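You operate a simulated robot arm through the tools that you are given. There is no shell and no other tool.

You are at the controls of a simulated robot arm. One attempt, no reset.

Task
Take flange G6 off the black stand and lay it and its nut on the round table.
Fine: yellow arm in before the round table's socket wrench undoes the nut, free again afterwards; put the wrench back; the other flange stays. Set down upright: socket wrench. Where these are worked on the way, their far stop is far enough and under half their travel is too little: yellow arm.

It is judged by the outcome, as a careful person would: the job done as asked, and still so three seconds after it is handed in. It fails if anything else is knocked over, pushed out of place, dropped, spilled or broken.

Robot
A 7-joint arm with a two-finger parallel gripper, fixed in place. Base frame: the origin is at the foot of the arm, x ahead of it, y to its left, z up. Readings come in mm, rad, newtons and seconds.
Its first joint turns from -2.304 to 2.304 rad. Payload 3.91 kg.
Tool frame: the origin (TCP) lies between the finger pads and is the grasp point; the fingertips stand 30 mm ahead of it; z points along the fingers, y is the line along which they close. Largest opening 110 mm; finger width 20, thickness 10; the body of the gripper, 48 by 112 mm, starts 55 mm behind the TCP.
Orientation is that of the tool frame in the base frame, as a unit quaternion [x, y, z, w]. With the fingers straight down and closing along the base's y, the tool's x points along the base's -x, its y along +y and its z along -z.

Tools
- The arm moves only by the tool servo_tool. Its argument "motion" is a list that holds one entry, the list of rows, each a list of 7 numbers: the turn, a rotation vector about the base's x, y, z in rad, then the shift along the base's x, y, z in mm, then the opening, from 0 (shut) to 1 (fully open). In form: [[[wx, wy, wz, x, y, z, grip], ...]]. A call has 1 to 20 rows; each row is the pose to reach, as a shift and turn from the pose commanded when the call began. Each row takes 0.2 s and may step no farther than 50 mm and 0.15 rad from the row before; otherwise, or with a gripper value out of range, the whole call is refused. A pose out of reach is approached as far as the arm can. The call stops where the force on the tool passes 40 N (or 10 N more than at its start, if that is more) or the arm is blocked; 0.2 s more then pass. Each finger travels about 108 mm/s and halts on what it meets, pressing with about 36 N; the grip force reading is that of the motor and also rises with nothing between the fingers. The clock runs only during rows and for 0.2 s after the last one: add rows that repeat a pose to give the fingers time. The reply holds the time, the measured pose of the TCP, the force on the tool along the base axes, the opening and the grip force, in the units named above and with some noise, with the torque about the TCP (base axes, N m) and any sound that the robot's microphone picked up.
- Cameras (640 x 400 px; columns grow to the right, rows downward): "scene" is fixed at [398.9, 650.7, 1506.8]; the picture's right is [-0.84, 0.54, 0.00], its down [0.51, 0.80, -0.31] and it looks along [-0.17, -0.26, -0.95] (base axes); focal length 254 px, centre (320, 200). "wrist" rides on the gripper at [72, 17, -103] in the tool frame; the picture's right is [-0.23, 0.97, 0.00], its down [-0.76, -0.18, -0.62] and it looks along [-0.61, -0.14, 0.78] (tool axes); focal length 222 px, centre (320, 200). There is no depth. A picture from a camera that has moved, and an enlarged one, comes with that camera's place and axes in the base frame and with its lens. The place of the scene camera against the robot may be out by one fixed shift of up to 18 mm in any direction.
- capture(camera): a new picture of that camera. It takes no simulated time.
- zoom(camera, box): a new picture of the part [left, top, right, bottom] of that camera's present view, enlarged. It takes no simulated time.
- job_done(): hands the job in; it is judged then, once.

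Nothing tells you positions but the pictures and the camera data. Unless the task says otherwise, let go and move clear before handing in.

The tools are called after "Request:" as a command line: name --argument value ..., lists and objects as JSON in quotes. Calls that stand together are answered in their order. servo_tool: Moves the arm, as the interface text tells. Its arguments: {"type":"object","properties":{"motion":{"type":"array","items":{"type":"array","items":{"type":"array","items":{"type":"number"}}}}},"required":["motion"]} The other tools are called the same way: capture (camera) takes a picture; zoom (camera, box) takes an enlarged picture of a part of a camera's view; job_done () hands the job in.

At the start:

```text
time: 0.0
tcp_pos: [271.8, 602.1, 1181.5]
tool_rot: [-0.001, 1.0, 0.0, 0.0]
force: [-0.1, 0.0, 0.1]
torque: [0.01, 0.0, 0.01]
opening: 109.9
grasp_force: 0.0
```

scene: 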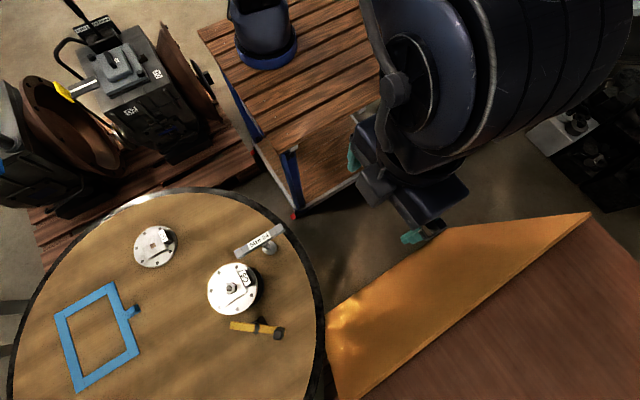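
wrist: 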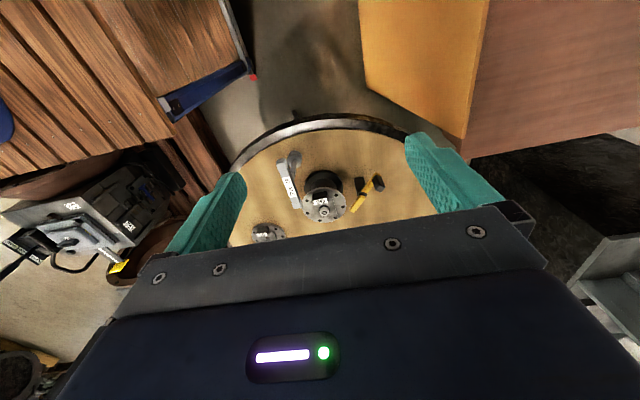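

I see the round table with a flange on a black stand, a second flange, a yellow arm, a wrench-like object and a blue frame. I'll zoom in on these first before moving.

Request:
zoom --camera "scene" --box '[180, 210, 320, 350]'

Request:
zoom --camera "scene" --box '[20, 190, 180, 290]'

Request:
zoom --camera "scene" --box '[40, 270, 200, 400]'

Request:
zoom --camera "wrist" --box '[230, 130, 410, 250]'

Request:
zoom --camera "scene" --box '[50, 0, 220, 170]'

```text
2.86 times, centred on (250, 280) of scene
camera zoom: at [398.9, 650.7, 1506.8], right [-0.84, 0.54, 0.0], down [0.51, 0.8, -0.31], along [-0.17, -0.26, -0.95], focal length 726 px, centre (520, -29)
```

zoom: 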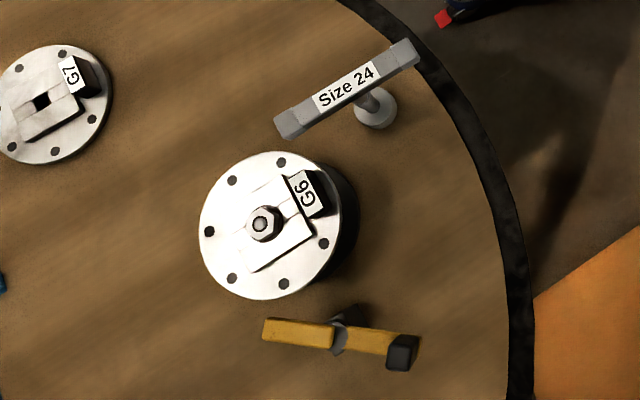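

```text
4.00 times, centred on (100, 240) of scene
camera zoom: at [398.9, 650.7, 1506.8], right [-0.84, 0.54, 0.0], down [0.51, 0.8, -0.31], along [-0.17, -0.26, -0.95], focal length 1016 px, centre (1200, 40)
```

zoom: 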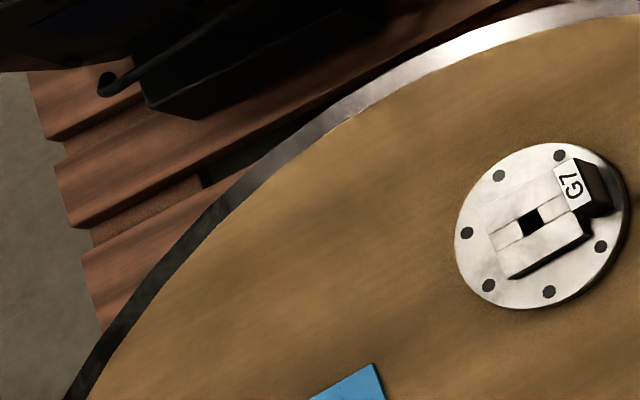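

```text
3.08 times, centred on (120, 335) of scene
camera zoom: at [398.9, 650.7, 1506.8], right [-0.84, 0.54, 0.0], down [0.51, 0.8, -0.31], along [-0.17, -0.26, -0.95], focal length 782 px, centre (935, -215)
```

zoom: 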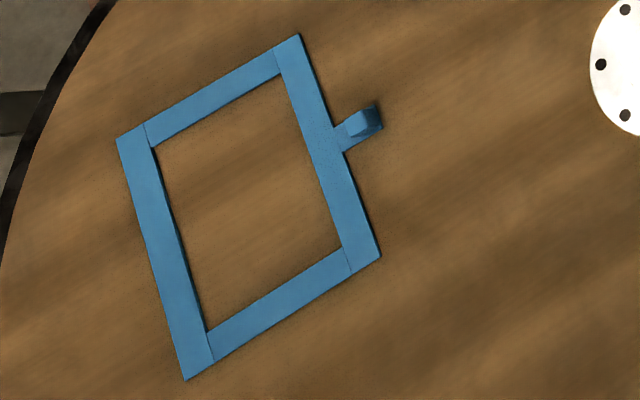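

```text
3.33 times, centred on (320, 190) of wrist
camera zoom: at [199.6, 619.4, 1284.6], right [0.23, 0.97, 0.0], down [0.76, -0.18, 0.62], along [0.61, -0.14, -0.78], focal length 740 px, centre (320, 233)
```

zoom: 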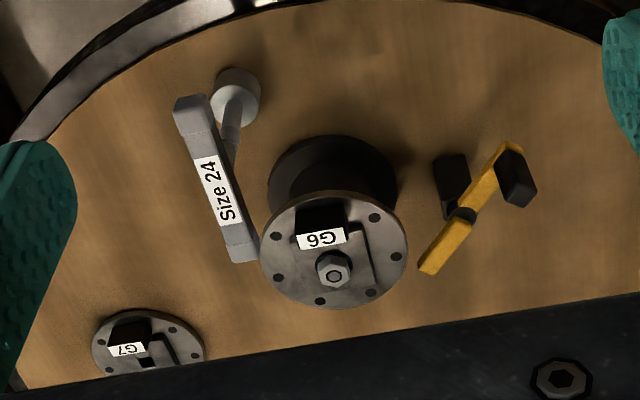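

```text
2.35 times, centred on (135, 85) of scene
camera zoom: at [398.9, 650.7, 1506.8], right [-0.84, 0.54, 0.0], down [0.51, 0.8, -0.31], along [-0.17, -0.26, -0.95], focal length 598 px, centre (755, 471)
```

zoom: 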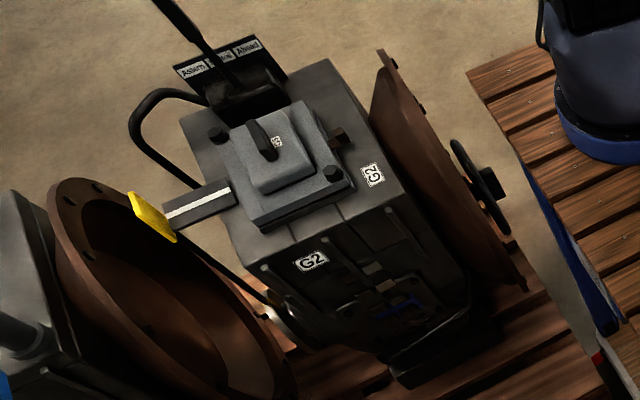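

The nut of G6 is near (595, 539, 827), the T-handle wrench near (471, 483) with its bar at z≈850 along x, and the yellow arm pivots near (590, 653, 796). Next I move closer, well above everything, to look at the details.

Request:
servo_tool --motion '[[[0, 0, 0, 30, 5, -36, 1], [0, 0, 0, 60, 10, -72, 1], [0, 0, 0, 90, 15, -108, 1], [0, 0, 0, 120, 20, -144, 1], [0, 0, 0, 150, 25, -180, 1], [0, 0, 0, 176, 30, -200, 1], [0, 0, 0, 176, 30, -200, 1]]]'

Request:
capture --camera "wrist"

Request:
capture --camera "scene"

```text
time: 1.6
tcp_pos: [447.0, 630.9, 980.1]
tool_rot: [0.0, 1.0, 0.001, 0.0]
force: [0.0, -1.5, 0.9]
torque: [0.0, 0.02, 0.0]
opening: 110.0
grasp_force: 0.2
```

```text
taken
camera wrist: at [374.7, 647.8, 1083.9], right [0.23, 0.97, 0.0], down [0.76, -0.18, 0.62], along [0.61, -0.14, -0.78], focal length 222 px, centre (320, 200)
```

wrist: 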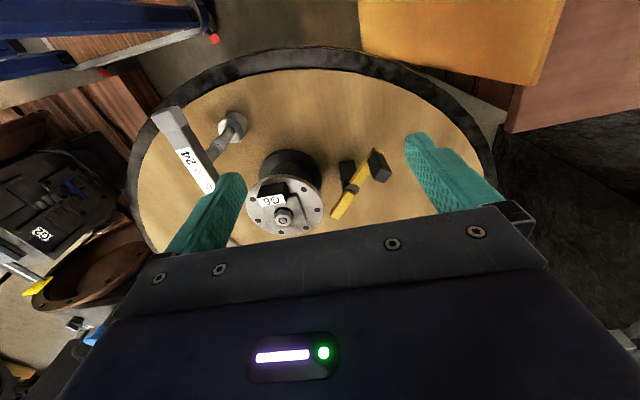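

```text
taken
```

scene: 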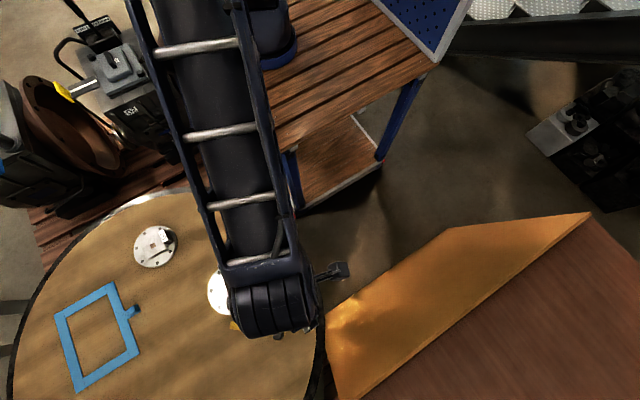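

The closer view shows the flange on its stand, the wrench and the yellow arm clearly. I zoom in on each.

Request:
zoom --camera "wrist" --box '[230, 130, 410, 240]'

Request:
zoom --camera "wrist" --box '[140, 90, 260, 200]'

Request:
zoom --camera "wrist" --box '[315, 140, 405, 225]'

```text
3.56 times, centred on (320, 185) of wrist
camera zoom: at [374.7, 647.8, 1083.9], right [0.23, 0.97, 0.0], down [0.76, -0.18, 0.62], along [0.61, -0.14, -0.78], focal length 790 px, centre (320, 253)
```

zoom: 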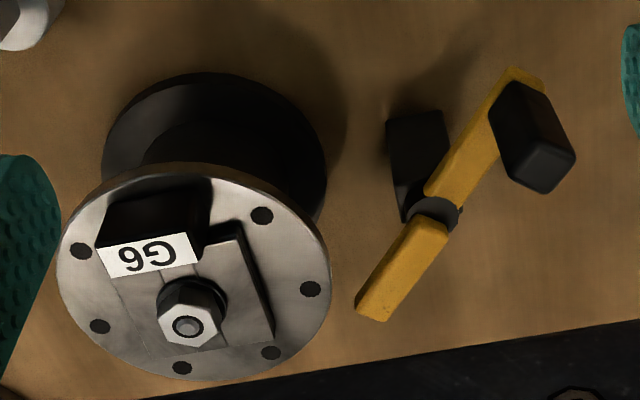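

```text
3.64 times, centred on (200, 145) of wrist
camera zoom: at [374.7, 647.8, 1083.9], right [0.23, 0.97, 0.0], down [0.76, -0.18, 0.62], along [0.61, -0.14, -0.78], focal length 808 px, centre (756, 400)
```

zoom: 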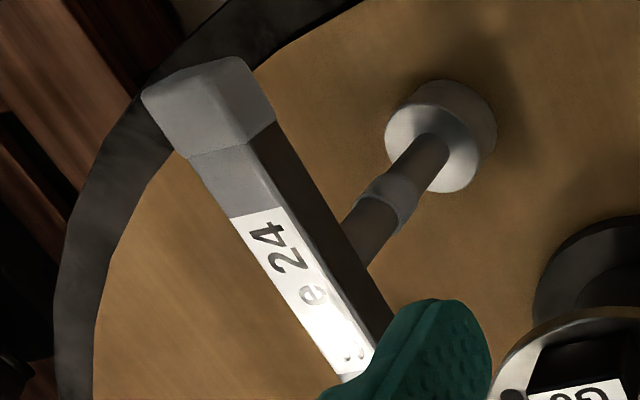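

```text
4.71 times, centred on (360, 182) of wrist
camera zoom: at [374.7, 647.8, 1083.9], right [0.23, 0.97, 0.0], down [0.76, -0.18, 0.62], along [0.61, -0.14, -0.78], focal length 1045 px, centre (132, 282)
```

zoom: 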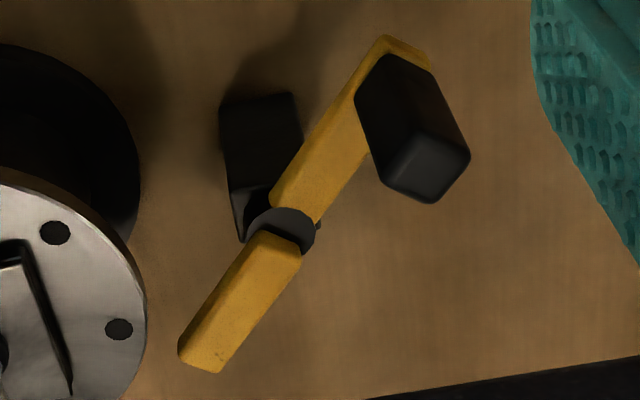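

Request:
zoom --camera "wrist" --box '[240, 170, 330, 240]'

Request:
zoom --camera "scene" --box '[120, 210, 190, 280]'

```text
5.71 times, centred on (285, 205) of wrist
camera zoom: at [374.7, 647.8, 1083.9], right [0.23, 0.97, 0.0], down [0.76, -0.18, 0.62], along [0.61, -0.14, -0.78], focal length 1269 px, centre (520, 171)
```

zoom: 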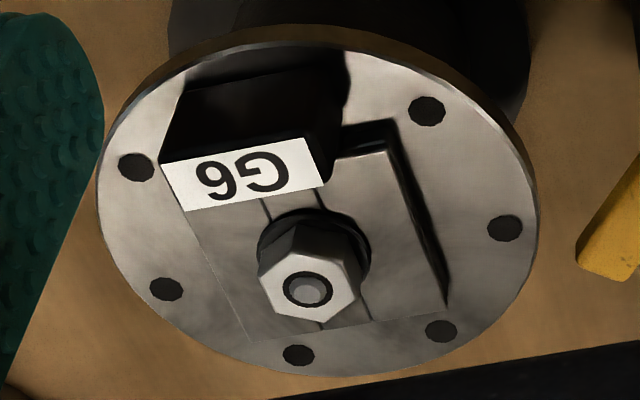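

```text
5.71 times, centred on (155, 245) of scene
camera zoom: at [398.9, 650.7, 1506.8], right [-0.84, 0.54, 0.0], down [0.51, 0.8, -0.31], along [-0.17, -0.26, -0.95], focal length 1451 px, centre (1263, -57)
```

zoom: 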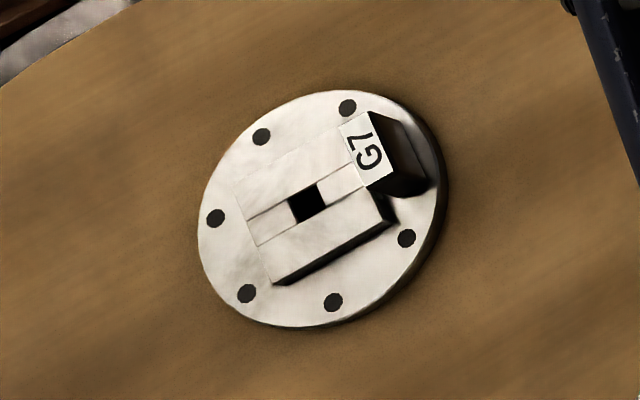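

The flange is a disc with a central boss, a label block on its −x side, and a hex nut on top; the yellow arm is a pivoting lever with a black handle. I'll move lower and closer for a better view of the lever handle.

Request:
servo_tool --motion '[[[0, 0, 0, -20, 20, -30, 1], [0, 0, 0, -40, 30, -60, 1], [0, 0, 0, -50, 40, -80, 1], [0, 0, 0, -50, 40, -80, 1]]]'

Request:
capture --camera "wrist"

Request:
zoom --camera "wrist" --box '[220, 100, 420, 225]'

```text
time: 2.6
tcp_pos: [397.4, 672.1, 902.5]
tool_rot: [0.0, 1.0, 0.001, -0.001]
force: [-0.5, -0.3, -0.4]
torque: [-0.01, -0.01, 0.01]
opening: 110.2
grasp_force: 0.1
```

```text
taken
camera wrist: at [325.4, 688.9, 1005.7], right [0.23, 0.97, 0.0], down [0.76, -0.18, 0.62], along [0.61, -0.14, -0.78], focal length 222 px, centre (320, 200)
```

wrist: 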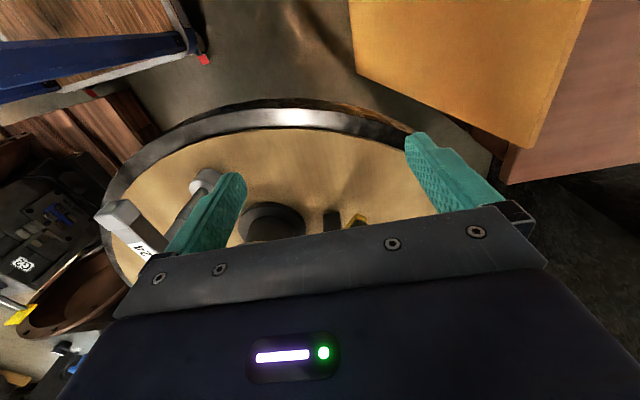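

```text
3.20 times, centred on (320, 162) of wrist
camera zoom: at [325.4, 688.9, 1005.7], right [0.23, 0.97, 0.0], down [0.76, -0.18, 0.62], along [0.61, -0.14, -0.78], focal length 711 px, centre (320, 320)
```

zoom: 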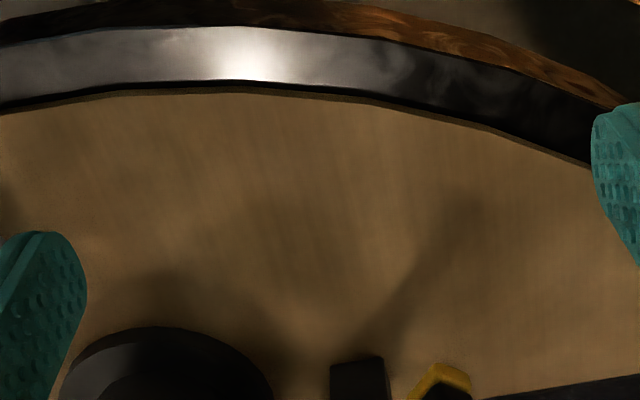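

The lever hid under the gripper; image-down is +x here, so I shift the camera toward +x to see the lever from nearly above, staying high.

Request:
servo_tool --motion '[[[0, 0, 0, 45, 2, 10, 1], [0, 0, 0, 90, 4, 20, 1], [0, 0, 0, 130, 6, 28, 1], [0, 0, 0, 143, 8, 28, 1], [0, 0, 0, 143, 8, 28, 1]]]'

Request:
capture --camera "wrist"

Request:
zoom --camera "wrist" --box '[260, 80, 400, 215]'

Request:
zoom --camera "wrist" --box '[100, 60, 300, 215]'

```text
time: 3.8
tcp_pos: [540.5, 679.2, 929.3]
tool_rot: [0.0, 1.0, 0.0, 0.001]
force: [0.4, 0.2, -0.2]
torque: [0.04, 0.03, -0.01]
opening: 110.3
grasp_force: 0.1
```

```text
taken
camera wrist: at [468.2, 696.2, 1031.5], right [0.23, 0.97, 0.0], down [0.76, -0.18, 0.62], along [0.61, -0.14, -0.78], focal length 222 px, centre (320, 200)
```

wrist: 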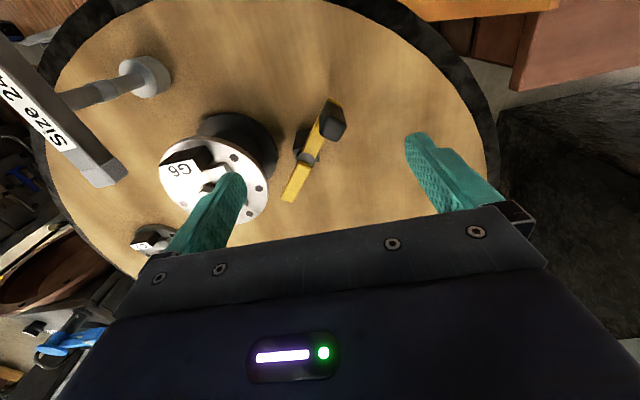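

```text
2.96 times, centred on (330, 148) of wrist
camera zoom: at [468.2, 696.2, 1031.5], right [0.23, 0.97, 0.0], down [0.76, -0.18, 0.62], along [0.61, -0.14, -0.78], focal length 658 px, centre (290, 356)
```

zoom: 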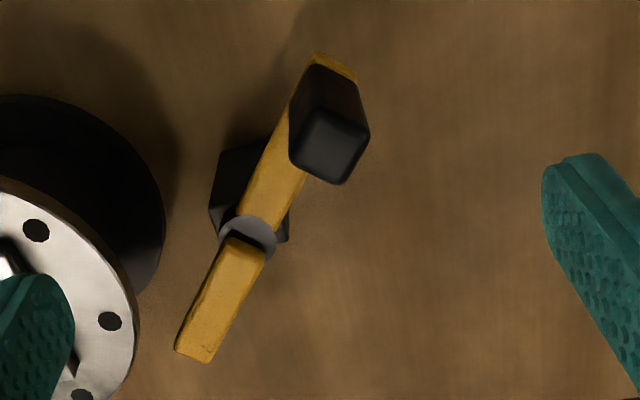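

```text
2.58 times, centred on (200, 138) of wrist
camera zoom: at [468.2, 696.2, 1031.5], right [0.23, 0.97, 0.0], down [0.76, -0.18, 0.62], along [0.61, -0.14, -0.78], focal length 573 px, centre (630, 361)
```

zoom: 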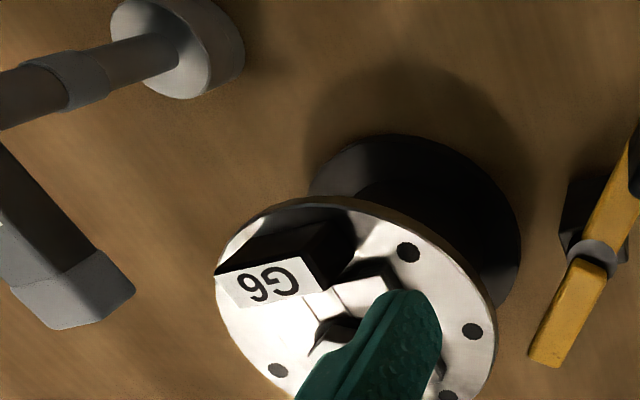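

The lever pivot is near (591, 649, 790) and its handle near (543, 689), top about z 838; the flange's top plate is at z≈815. Next I look at the nut and boss from right above.

Request:
servo_tool --motion '[[[0, 0, 0, 12, -40, 0, 1], [0, 0, 0, 24, -80, 0, 1], [0, 0, 0, 36, -115, 0, 1], [0, 0, 0, 42, -134, 0, 1], [0, 0, 0, 42, -134, 0, 1]]]'

Request:
capture --camera "wrist"

Request:
zoom --camera "wrist" --box '[240, 70, 400, 220]'

Request:
zoom --camera "wrist" --box '[60, 0, 260, 125]'

```text
time: 5.0
tcp_pos: [581.5, 545.6, 929.0]
tool_rot: [0.001, 1.0, 0.0, 0.0]
force: [-0.1, 0.3, 0.3]
torque: [0.0, -0.01, 0.02]
opening: 109.9
grasp_force: 0.1
```

```text
taken
camera wrist: at [510.3, 563.4, 1032.5], right [0.23, 0.97, 0.0], down [0.76, -0.18, 0.62], along [0.61, -0.14, -0.78], focal length 222 px, centre (320, 200)
```

wrist: 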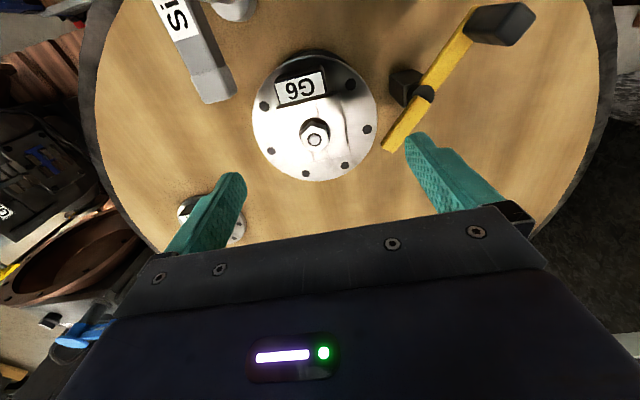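

```text
2.67 times, centred on (320, 145) of wrist
camera zoom: at [510.3, 563.4, 1032.5], right [0.23, 0.97, 0.0], down [0.76, -0.18, 0.62], along [0.61, -0.14, -0.78], focal length 592 px, centre (320, 347)
```

zoom: 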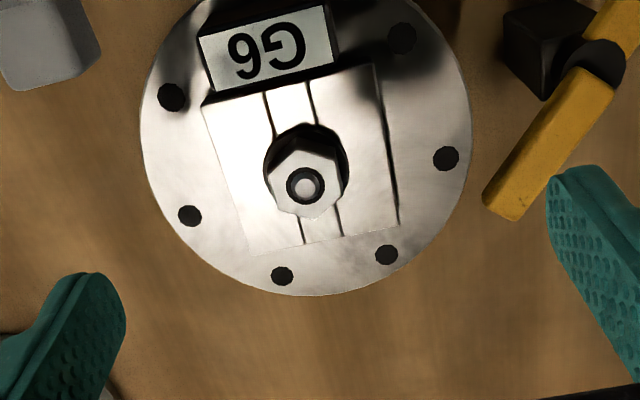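

```text
3.20 times, centred on (160, 62) of wrist
camera zoom: at [510.3, 563.4, 1032.5], right [0.23, 0.97, 0.0], down [0.76, -0.18, 0.62], along [0.61, -0.14, -0.78], focal length 711 px, centre (832, 640)
```

zoom: 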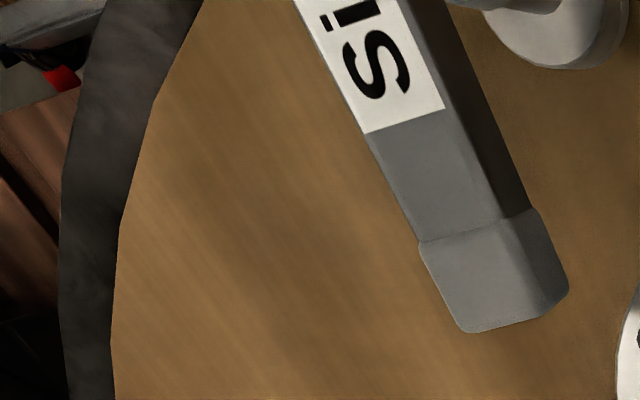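

The nut is at (590.4, 539.3) with its top at z≈839.5, flange top z≈815, boss 58×58 mm up to z≈823, and the label block up to z≈844. Now I look at the wrench from above.

Request:
servo_tool --motion '[[[0, 0, 0, -40, -20, 10, 1], [0, 0, 0, -80, -40, 20, 1], [0, 0, 0, -110, -58, 21, 1], [0, 0, 0, -116, -62, 21, 1], [0, 0, 0, -116, -62, 21, 1]]]'

Request:
capture --camera "wrist"

Request:
zoom --camera "wrist" --box '[240, 40, 400, 200]'

Request:
zoom --camera "scene" --box '[200, 250, 320, 370]'

```text
time: 6.2
tcp_pos: [469.3, 485.1, 949.6]
tool_rot: [-0.001, 1.0, 0.0, 0.0]
force: [-0.5, 0.2, 0.1]
torque: [-0.01, 0.0, 0.01]
opening: 109.9
grasp_force: 0.1
```

```text
taken
camera wrist: at [395.8, 501.7, 1053.5], right [0.23, 0.97, 0.0], down [0.76, -0.18, 0.62], along [0.61, -0.14, -0.78], focal length 222 px, centre (320, 200)
```

wrist: 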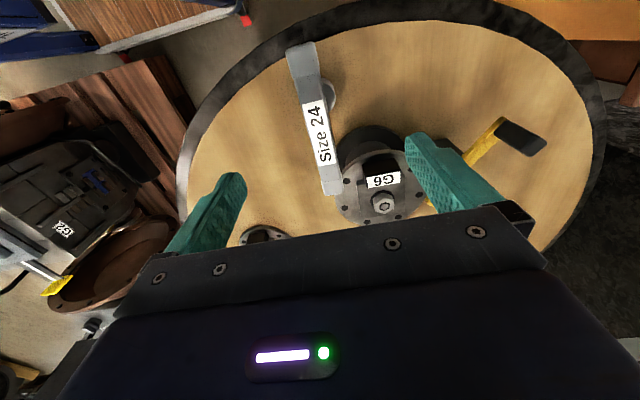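

```text
2.50 times, centred on (320, 120) of wrist
camera zoom: at [395.8, 501.7, 1053.5], right [0.23, 0.97, 0.0], down [0.76, -0.18, 0.62], along [0.61, -0.14, -0.78], focal length 555 px, centre (320, 400)
```

zoom: 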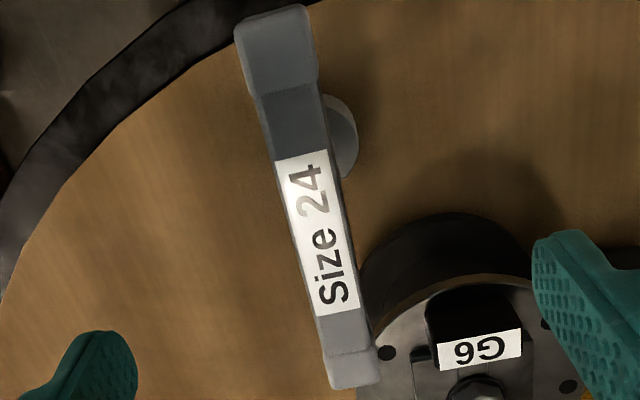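

```text
3.33 times, centred on (260, 310) of scene
camera zoom: at [398.9, 650.7, 1506.8], right [-0.84, 0.54, 0.0], down [0.51, 0.8, -0.31], along [-0.17, -0.26, -0.95], focal length 847 px, centre (520, -167)
```

zoom: 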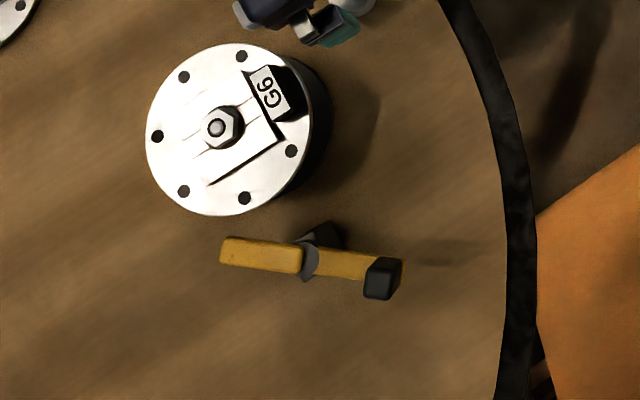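

The wrench bar lies along x at y≈484 (x 405–535), top z≈867.5. First comes the yellow arm: I'll go beside its handle with closed fingers and push it clockwise (tip toward the flange).

Request:
servo_tool --motion '[[[0, 0, 0, 10, 42, 0, 0.6], [0, 0, 0, 20, 84, 0, 0.2], [0, 0, 0, 30, 126, 0, 0], [0, 0, 0, 40, 165, 0, 0], [0, 0, 0, 40, 165, -40, 0], [0, 0, 0, 40, 165, -80, 0], [0, 0, 0, 40, 165, -107, 0], [0, 0, 0, 40, 165, -107, 0]]]'

Request:
zoom --camera "scene" --box '[200, 250, 320, 370]'

Request:
capture --camera "wrist"

```text
time: 8.0
tcp_pos: [506.8, 648.4, 842.5]
tool_rot: [0.001, 1.0, 0.0, 0.0]
force: [0.4, -1.0, 0.3]
torque: [-0.02, 0.0, -0.04]
opening: 0.0
grasp_force: 36.1
```

```text
3.33 times, centred on (260, 310) of scene
camera zoom: at [398.9, 650.7, 1506.8], right [-0.84, 0.54, 0.0], down [0.51, 0.8, -0.31], along [-0.17, -0.26, -0.95], focal length 847 px, centre (520, -167)
```

zoom: 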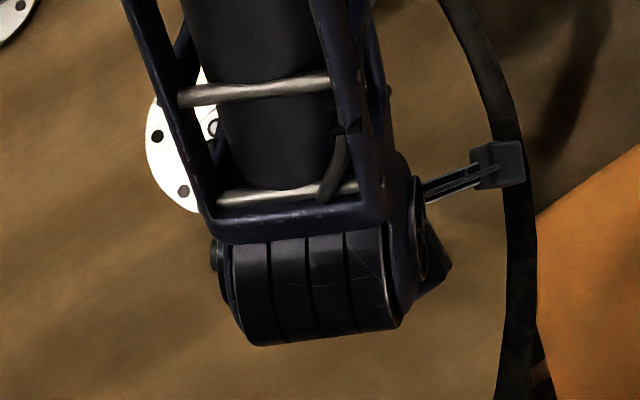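

```text
taken
camera wrist: at [435.0, 665.1, 945.7], right [0.23, 0.97, 0.0], down [0.76, -0.18, 0.62], along [0.61, -0.14, -0.78], focal length 222 px, centre (320, 200)
```

wrist: 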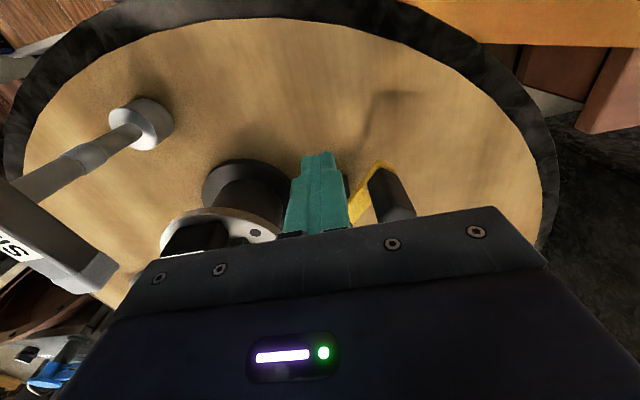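

The closed fingers are beside the handle. I push the handle along its arc in small steps and watch the force.

Request:
servo_tool --motion '[[[0, 0, 0, 6, 8, 0, 0], [0, 0, 0, 12, 15, 0, 0], [0, 0, 0, 18, 23, 0, 0], [0, 0, 0, 21, 29, 0, 0], [0, 0, 0, 24, 35, 0, 0], [0, 0, 0, 27.5, 40.5, 0, 0], [0, 0, 0, 31.3, 45.4, 0, 0]]]'

Request:
capture --camera "wrist"

```text
time: 9.6
tcp_pos: [538.8, 694.7, 843.1]
tool_rot: [0.001, 1.0, 0.0, 0.0]
force: [-0.2, -0.4, 0.5]
torque: [0.01, -0.02, -0.01]
opening: 0.0
grasp_force: 35.9
```

```text
taken
camera wrist: at [466.2, 711.0, 946.2], right [0.23, 0.97, 0.0], down [0.76, -0.18, 0.62], along [0.61, -0.14, -0.78], focal length 222 px, centre (320, 200)
```

wrist: 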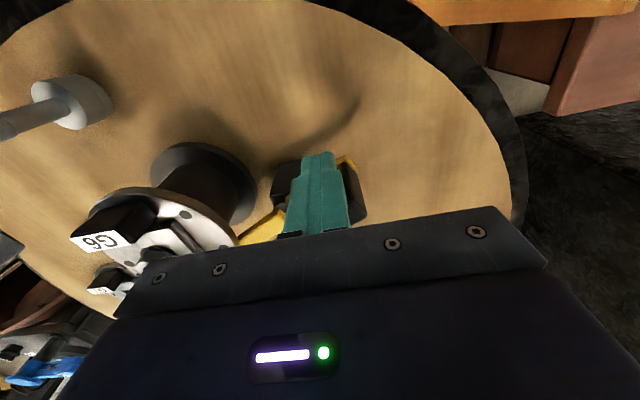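

The lever is following with almost no force. I keep pushing along the arc.

Request:
servo_tool --motion '[[[0, 0, 0, 4.7, 4.6, 0, 0], [0, 0, 0, 9.4, 8.8, 0, 0], [0, 0, 0, 15, 12.4, 0, 0], [0, 0, 0, 20.6, 15.6, 0, 0], [0, 0, 0, 20.6, 15.6, 0, 0]]]'

Request:
capture --camera "wrist"

Request:
zoom --camera "wrist" --box '[200, 120, 400, 245]'

```text
time: 10.8
tcp_pos: [559.3, 711.0, 843.8]
tool_rot: [0.0, 1.0, 0.001, 0.0]
force: [-0.5, 1.0, -0.1]
torque: [-0.02, 0.01, -0.03]
opening: 0.0
grasp_force: 35.8
```

```text
taken
camera wrist: at [486.9, 727.6, 946.6], right [0.23, 0.97, 0.0], down [0.76, -0.18, 0.62], along [0.61, -0.14, -0.78], focal length 222 px, centre (320, 200)
```

wrist: 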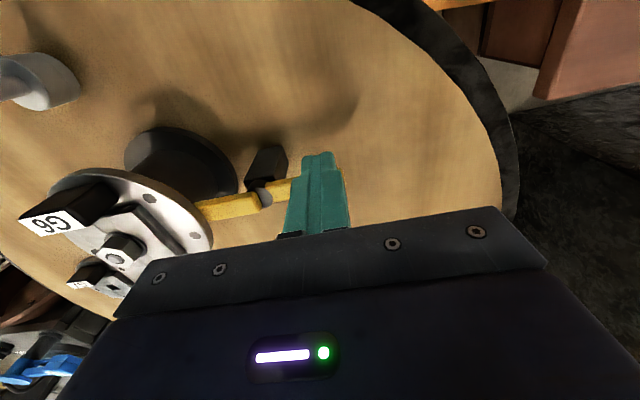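

```text
3.20 times, centred on (300, 182) of wrist
camera zoom: at [486.9, 727.6, 946.6], right [0.23, 0.97, 0.0], down [0.76, -0.18, 0.62], along [0.61, -0.14, -0.78], focal length 711 px, centre (384, 256)
```

zoom: 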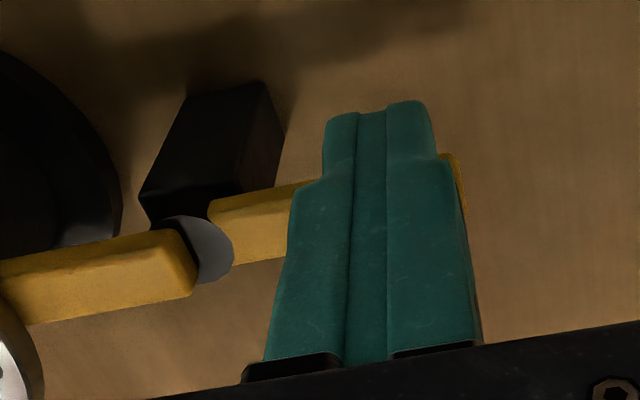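

The tip has gone in under the flange edge and there is no stop yet. I continue in finer steps.

Request:
servo_tool --motion '[[[0, 0, 0, 3, 1.3, 0, 0], [0, 0, 0, 6, 2.5, 0, 0], [0, 0, 0, 9, 3.5, 0, 0], [0, 0, 0, 12.6, 4.7, 0, 0], [0, 0, 0, 12.6, 4.7, 0, 0]]]'

Request:
zoom --camera "wrist" --box '[160, 100, 400, 245]'

```text
time: 12.0
tcp_pos: [569.5, 715.0, 843.3]
tool_rot: [-0.001, 1.0, 0.0, -0.001]
force: [-20.0, -7.1, 2.5]
torque: [0.03, -0.06, -0.23]
opening: 0.3
grasp_force: 35.6
```

```text
2.67 times, centred on (280, 172) of wrist
camera zoom: at [497.5, 732.5, 946.6], right [0.23, 0.97, 0.0], down [0.76, -0.18, 0.62], along [0.61, -0.14, -0.78], focal length 592 px, centre (427, 273)
```

zoom: 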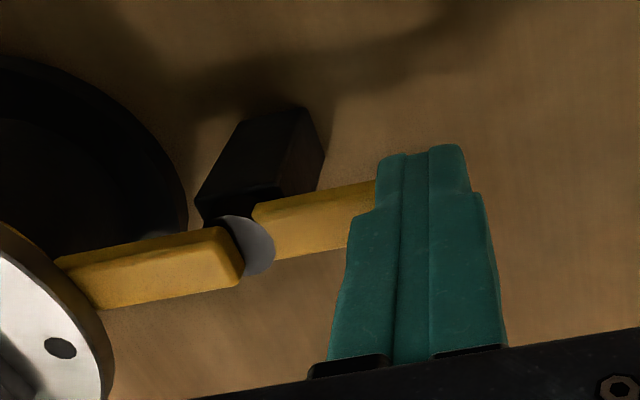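

The force rose sharply to about 20 N, which looks like the far stop. I test it with one more millimetre, then back off.

Request:
servo_tool --motion '[[[0, 0, 0, 1, 0.2, 0, 0], [0, 0, 0, 1, 0.2, 0, 0]]]'

Request:
servo_tool --motion '[[[0, 0, 0, -10, 0, 0, 0], [0, 0, 0, -25, 0, 0, 0], [0, 0, 0, -25, 0, 30, 0], [0, 0, 0, -25, 0, 75, 0], [0, 0, 0, -25, -30, 105, 0.5], [0, 0, 0, -25, -30, 105, 1]]]'

Request:
capture --camera "wrist"

Request:
zoom --camera "wrist" --box '[200, 100, 400, 225]'

```text
time: 12.6
tcp_pos: [570.6, 715.9, 843.7]
tool_rot: [0.0, 1.0, 0.0, 0.0]
force: [-34.7, -15.1, 3.5]
torque: [0.0, -0.09, -0.43]
opening: 0.0
grasp_force: 35.7
```

```text
time: 14.0
tcp_pos: [546.6, 684.2, 949.3]
tool_rot: [0.0, 1.0, 0.0, 0.0]
force: [-0.3, 0.2, -0.3]
torque: [0.03, 0.02, -0.01]
opening: 109.9
grasp_force: 0.1
```

```text
taken
camera wrist: at [473.6, 701.1, 1051.4], right [0.23, 0.97, 0.0], down [0.76, -0.18, 0.62], along [0.61, -0.14, -0.78], focal length 222 px, centre (320, 200)
```

wrist: 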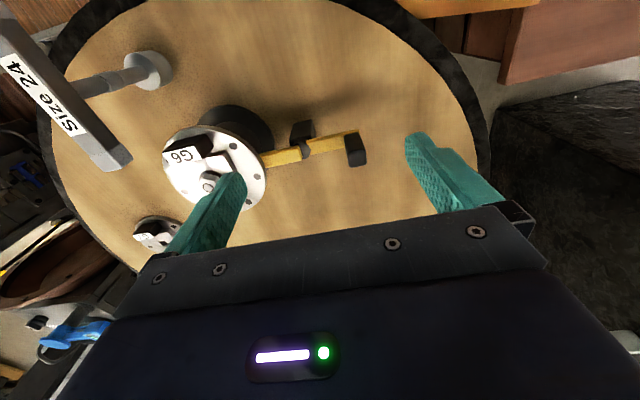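

```text
3.20 times, centred on (300, 162) of wrist
camera zoom: at [473.6, 701.1, 1051.4], right [0.23, 0.97, 0.0], down [0.76, -0.18, 0.62], along [0.61, -0.14, -0.78], focal length 711 px, centre (384, 320)
```

zoom: 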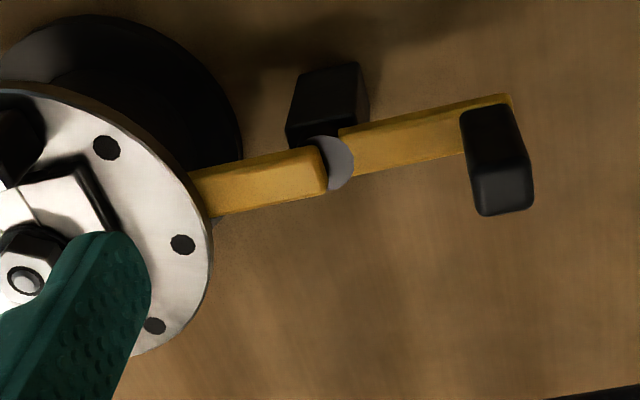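

The yellow arm stays at its far stop, with the tip in under the flange. Next I go over the wrench bar at (470, 484) and look before gripping it.

Request:
servo_tool --motion '[[[0, 0, 0, -18, -46, 1.5, 1], [0, 0, 0, -36, -92, 1.5, 1], [0, 0, 0, -54, -138, 1.5, 0.8], [0, 0, 0, -70, -180, 1.5, 0.5], [0, 0, 0, -77.3, -200.8, 1.5, 0.5], [0, 0, 0, -77.3, -200.8, -30, 0.5], [0, 0, 0, -77.3, -200.8, -30, 0.5]]]'

Request:
capture --camera "wrist"

Request:
zoom --camera "wrist" --box '[220, 40, 420, 240]'

```text
time: 15.6
tcp_pos: [470.8, 484.8, 917.6]
tool_rot: [-0.001, 1.0, 0.001, 0.0]
force: [0.0, -0.7, -0.5]
torque: [0.04, 0.0, 0.02]
opening: 55.0
grasp_force: 0.1
```

```text
taken
camera wrist: at [398.4, 501.9, 1021.4], right [0.23, 0.97, 0.0], down [0.76, -0.18, 0.62], along [0.61, -0.14, -0.78], focal length 222 px, centre (320, 200)
```

wrist: 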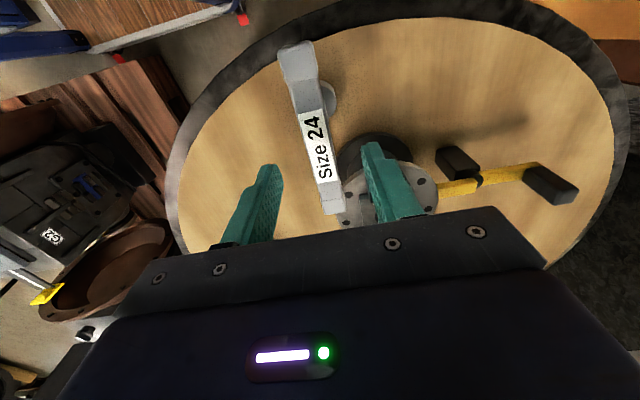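

```text
2.00 times, centred on (320, 140) of wrist
camera zoom: at [398.4, 501.9, 1021.4], right [0.23, 0.97, 0.0], down [0.76, -0.18, 0.62], along [0.61, -0.14, -0.78], focal length 444 px, centre (320, 320)
```

zoom: 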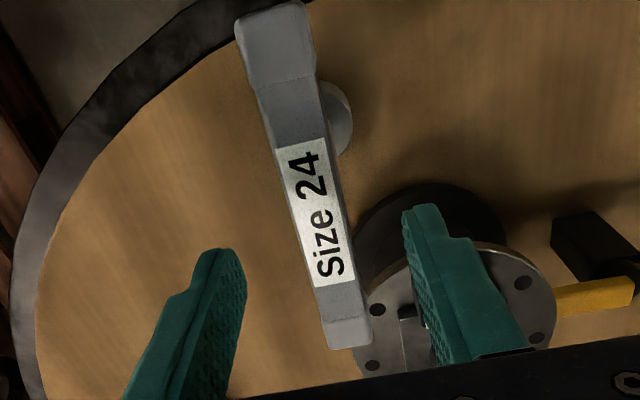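

The bar is centred between the fingers. I lower to it and close gently.

Request:
servo_tool --motion '[[[0, 0, 0, 0, 0, -25, 0.5], [0, 0, 0, 0, 0, -48, 0.5], [0, 0, 0, 0, 0, -48, 0.3], [0, 0, 0, 0, 0, -48, 0], [0, 0, 0, 0, 0, -48, 0], [0, 0, 0, 0, 0, -48, 0]]]'

Request:
capture --camera "wrist"

```text
time: 17.0
tcp_pos: [471.4, 485.5, 870.6]
tool_rot: [-0.001, 1.0, 0.0, 0.0]
force: [0.2, -0.2, 0.3]
torque: [-0.04, -0.02, -0.02]
opening: 19.9
grasp_force: 36.2
```

```text
taken
camera wrist: at [399.0, 502.4, 974.6], right [0.23, 0.97, 0.0], down [0.76, -0.18, 0.62], along [0.61, -0.14, -0.78], focal length 222 px, centre (320, 200)
```

wrist: 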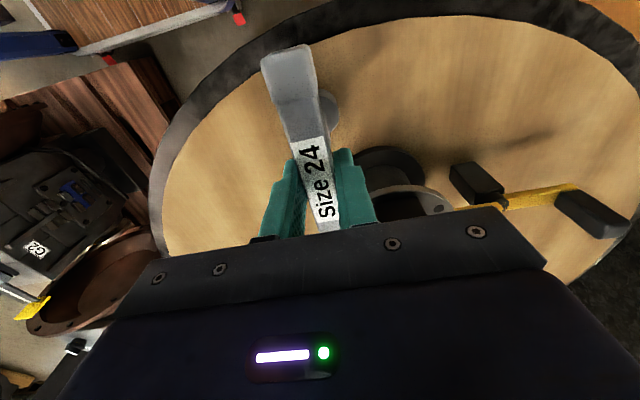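

The bar is gripped (19.9 mm). I lift straight up slowly and read the weight.

Request:
servo_tool --motion '[[[0, 0, 0, 0, 0, 5, 0], [0, 0, 0, 0, 0, 15, 0], [0, 0, 0, 0, 0, 30, 0], [0, 0, 0, 0, 0, 30, 0]]]'

Request:
servo_tool --motion '[[[0, 0, 0, 0, 0, 25, 0], [0, 0, 0, 0, 0, 50, 0], [0, 0, 0, 0, 0, 75, 0], [0, 0, 0, 0, 0, 100, 0], [0, 0, 0, 0, 0, 125, 0], [0, 0, 0, 0, 0, 140, 0], [0, 0, 0, 0, 0, 140, 0]]]'

Request:
capture --camera "wrist"

Request:
capture --camera "scene"

```text
time: 18.0
tcp_pos: [471.4, 484.2, 902.7]
tool_rot: [0.0, 1.0, 0.0, 0.0]
force: [0.0, 0.9, -3.6]
torque: [0.05, -0.02, -0.03]
opening: 19.7
grasp_force: 36.0
```

```text
time: 19.6
tcp_pos: [470.8, 483.4, 1040.2]
tool_rot: [0.0, 1.0, 0.0, 0.0]
force: [-0.1, 0.2, -3.4]
torque: [0.01, -0.01, 0.0]
opening: 20.0
grasp_force: 36.0
```

```text
taken
camera wrist: at [398.6, 500.2, 1143.1], right [0.23, 0.97, 0.0], down [0.76, -0.18, 0.62], along [0.61, -0.14, -0.78], focal length 222 px, centre (320, 200)
```

wrist: 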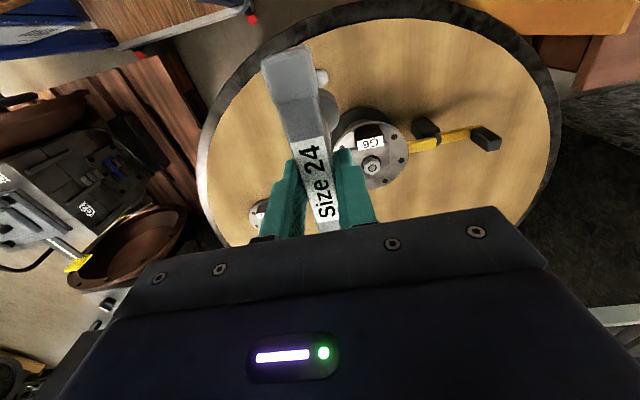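

```text
taken
```

scene: 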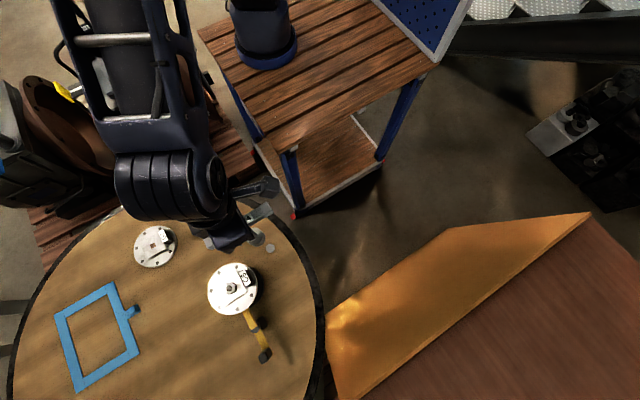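

The wrench weighs about 3.5 N and came up straight. There is a small grey item where it stood; I zoom in to see what it is.

Request:
zoom --camera "wrist" --box '[240, 40, 440, 200]'

Request:
zoom --camera "scene" --box '[190, 190, 310, 310]'

```text
2.50 times, centred on (340, 120) of wrist
camera zoom: at [398.6, 500.2, 1143.1], right [0.23, 0.97, 0.0], down [0.76, -0.18, 0.62], along [0.61, -0.14, -0.78], focal length 555 px, centre (270, 400)
```

zoom: 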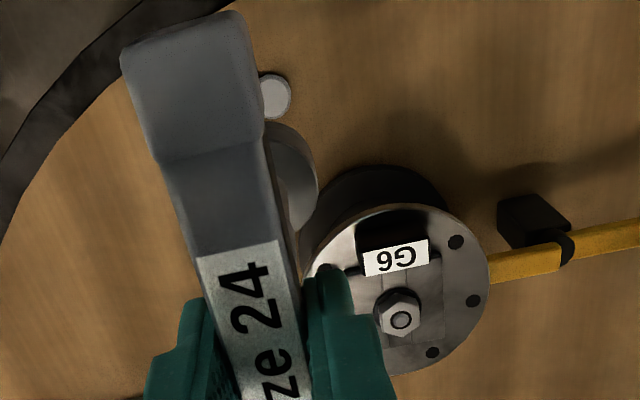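

```text
3.33 times, centred on (250, 250) of scene
camera zoom: at [398.9, 650.7, 1506.8], right [-0.84, 0.54, 0.0], down [0.51, 0.8, -0.31], along [-0.17, -0.26, -0.95], focal length 847 px, centre (553, 33)
```

zoom: 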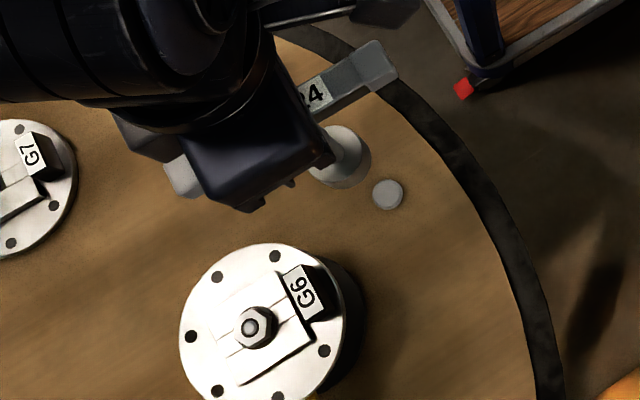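

A small round pad marks the wrench's place at about (470, 484). Now I carry the wrench over the nut at the same height.

Request:
servo_tool --motion '[[[0, 0, 0, 20, 9, 0, 0], [0, 0, 0, 45, 20.5, 0, 0], [0, 0, 0, 70, 32, 0, 0], [0, 0, 0, 95, 43.5, 0, 0], [0, 0, 0, 114, 52, 0, 0], [0, 0, 0, 120.4, 55.1, 0, 0], [0, 0, 0, 120.4, 55.1, 0, 0]]]'

Request:
capture --camera "wrist"

Request:
zoom --camera "wrist" --box '[240, 40, 440, 200]'

Request:
zoom --camera "scene" --box '[190, 210, 310, 330]'

```text
time: 21.2
tcp_pos: [591.0, 538.9, 1040.5]
tool_rot: [0.001, 1.0, 0.0, 0.0]
force: [1.0, -0.2, -3.1]
torque: [0.0, 0.02, -0.01]
opening: 19.9
grasp_force: 36.3
```

```text
taken
camera wrist: at [518.6, 556.0, 1143.5], right [0.23, 0.97, 0.0], down [0.76, -0.18, 0.62], along [0.61, -0.14, -0.78], focal length 222 px, centre (320, 200)
```

wrist: 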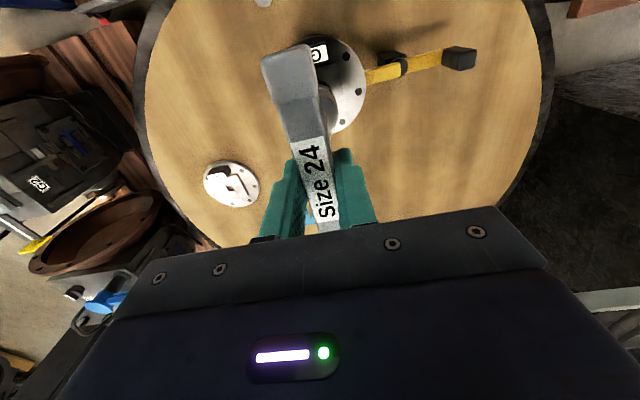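

```text
2.50 times, centred on (340, 120) of wrist
camera zoom: at [518.6, 556.0, 1143.5], right [0.23, 0.97, 0.0], down [0.76, -0.18, 0.62], along [0.61, -0.14, -0.78], focal length 555 px, centre (270, 400)
```

zoom: 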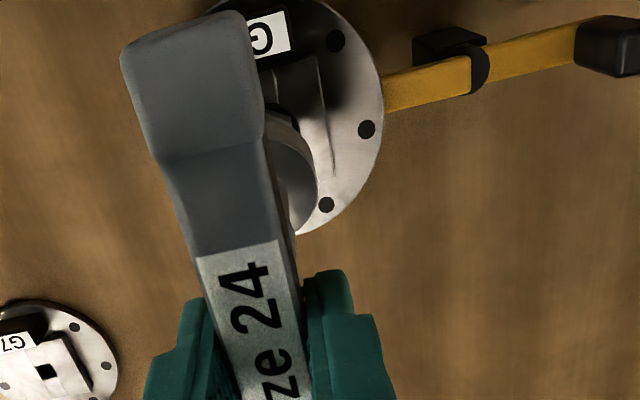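

```text
3.33 times, centred on (250, 270) of scene
camera zoom: at [398.9, 650.7, 1506.8], right [-0.84, 0.54, 0.0], down [0.51, 0.8, -0.31], along [-0.17, -0.26, -0.95], focal length 847 px, centre (553, -33)
```

zoom: 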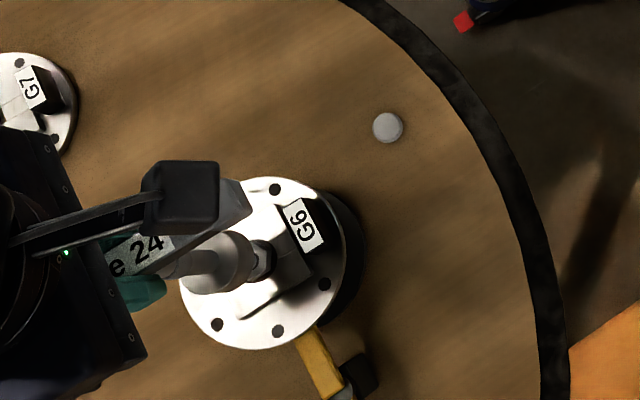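

The socket hangs over the nut. I lower most of the way, then go in small steps feeling for contact.

Request:
servo_tool --motion '[[[0, 0, 0, 0, 0, -20, 0], [0, 0, 0, 0, 0, -40, 0], [0, 0, 0, 0, 0, -48, 0], [0, 0, 0, 0, 0, -48, 0]]]'

Request:
zoom --camera "scene" --box '[190, 250, 270, 330]'

Request:
zoom --camera "wrist" --box '[240, 30, 400, 160]'

```text
time: 22.2
tcp_pos: [589.7, 537.6, 991.1]
tool_rot: [0.001, 1.0, 0.0, 0.001]
force: [-0.1, -0.3, -2.9]
torque: [-0.02, -0.01, -0.03]
opening: 19.8
grasp_force: 36.5
```

```text
5.00 times, centred on (230, 290) of scene
camera zoom: at [398.9, 650.7, 1506.8], right [-0.84, 0.54, 0.0], down [0.51, 0.8, -0.31], along [-0.17, -0.26, -0.95], focal length 1270 px, centre (770, -250)
```

zoom: 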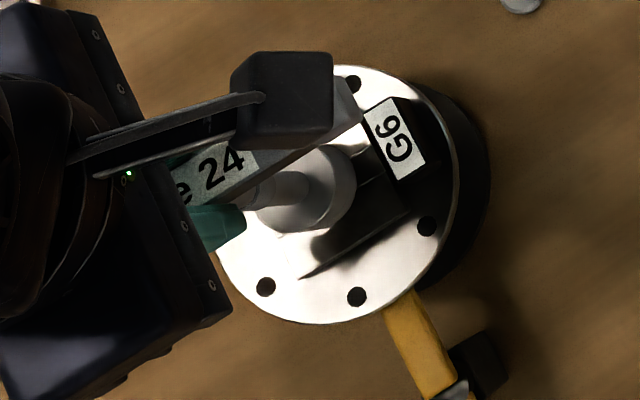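

```text
3.08 times, centred on (320, 95) of wrist
camera zoom: at [517.5, 555.0, 1094.8], right [0.23, 0.97, 0.0], down [0.76, -0.18, 0.62], along [0.61, -0.14, -0.78], focal length 684 px, centre (320, 523)
```

zoom: 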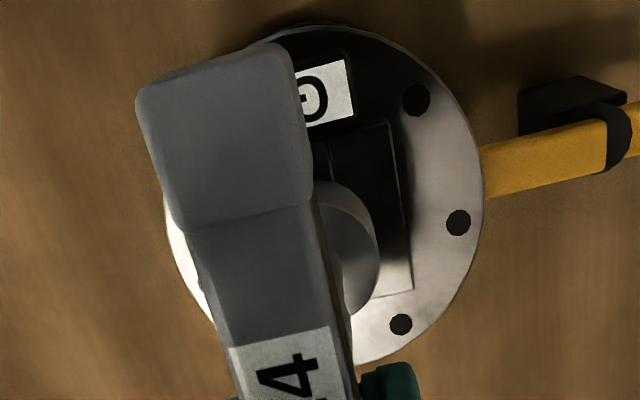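

Request:
servo_tool --motion '[[[0, 0, 0, 0, 0, -2.5, 0], [0, 0, 0, 0, 0, -5, 0], [0, 0, 0, 0, 0, -7.5, 0], [0, 0, 0, 0, 0, -10, 0], [0, 0, 0, 0, 0, -10, 0]]]'

```text
time: 23.4
tcp_pos: [589.4, 539.9, 982.4]
tool_rot: [0.0, 1.0, -0.001, 0.0]
force: [-0.6, -1.6, 4.9]
torque: [-0.15, 0.11, -0.02]
opening: 20.0
grasp_force: 36.3
```

The socket is resting on the nut at about 8 N, so the hexes are probably not aligned. I keep light pressure and turn slowly counter-clockwise, watching for it to drop on.

Request:
servo_tool --motion '[[[0, 0, 0.05, 0, 0, -0.3, 0], [0, 0, 0.1, 0, 0, -0.3, 0], [0, 0, 0.15, 0, 0, -0.3, 0]]]'

```text
time: 24.2
tcp_pos: [590.5, 539.3, 982.7]
tool_rot: [-0.075, 0.997, 0.0, 0.0]
force: [0.2, 0.7, 6.6]
torque: [0.2, -0.01, -0.28]
opening: 19.9
grasp_force: 35.5
```

Request:
servo_tool --motion '[[[0, 0, 0.05, 0, 0, 0, 0], [0, 0, 0.1, 0, 0, 0, 0], [0, 0, 0.15, 0, 0, 0, 0]]]'

Request:
zoom --camera "wrist" --box '[220, 20, 420, 180]'

Request:
zoom --camera "scene" --box '[190, 250, 270, 330]'

```text
time: 25.0
tcp_pos: [590.5, 539.0, 981.3]
tool_rot: [-0.149, 0.989, 0.0, 0.0]
force: [-2.5, -0.1, 6.7]
torque: [-0.06, 0.29, -0.2]
opening: 20.1
grasp_force: 36.2
```

```text
2.50 times, centred on (320, 100) of wrist
camera zoom: at [516.4, 534.3, 1085.5], right [-0.07, 1.0, 0.0], down [0.78, 0.06, 0.62], along [0.62, 0.04, -0.78], focal length 555 px, centre (320, 450)
```

zoom: 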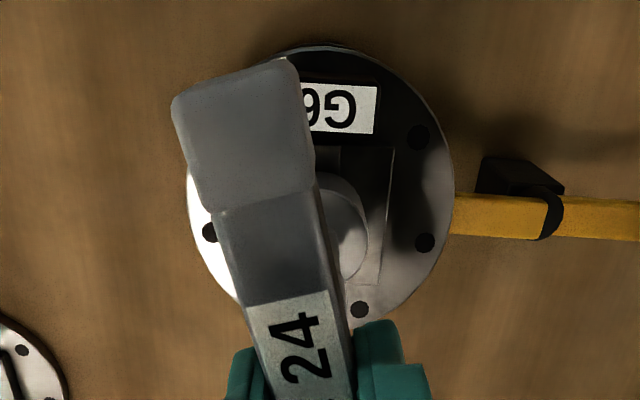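

```text
5.00 times, centred on (230, 290) of scene
camera zoom: at [398.9, 650.7, 1506.8], right [-0.84, 0.54, 0.0], down [0.51, 0.8, -0.31], along [-0.17, -0.26, -0.95], focal length 1270 px, centre (770, -250)
```

zoom: 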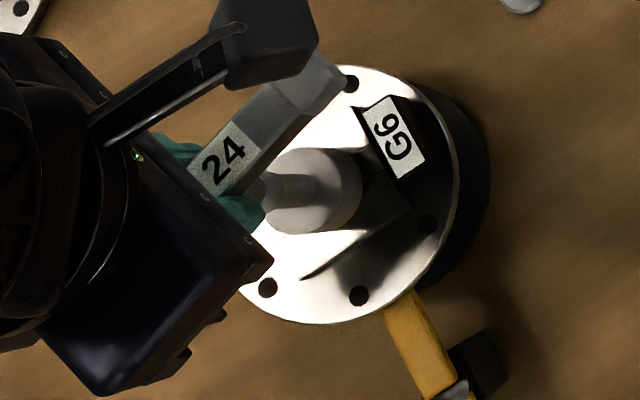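

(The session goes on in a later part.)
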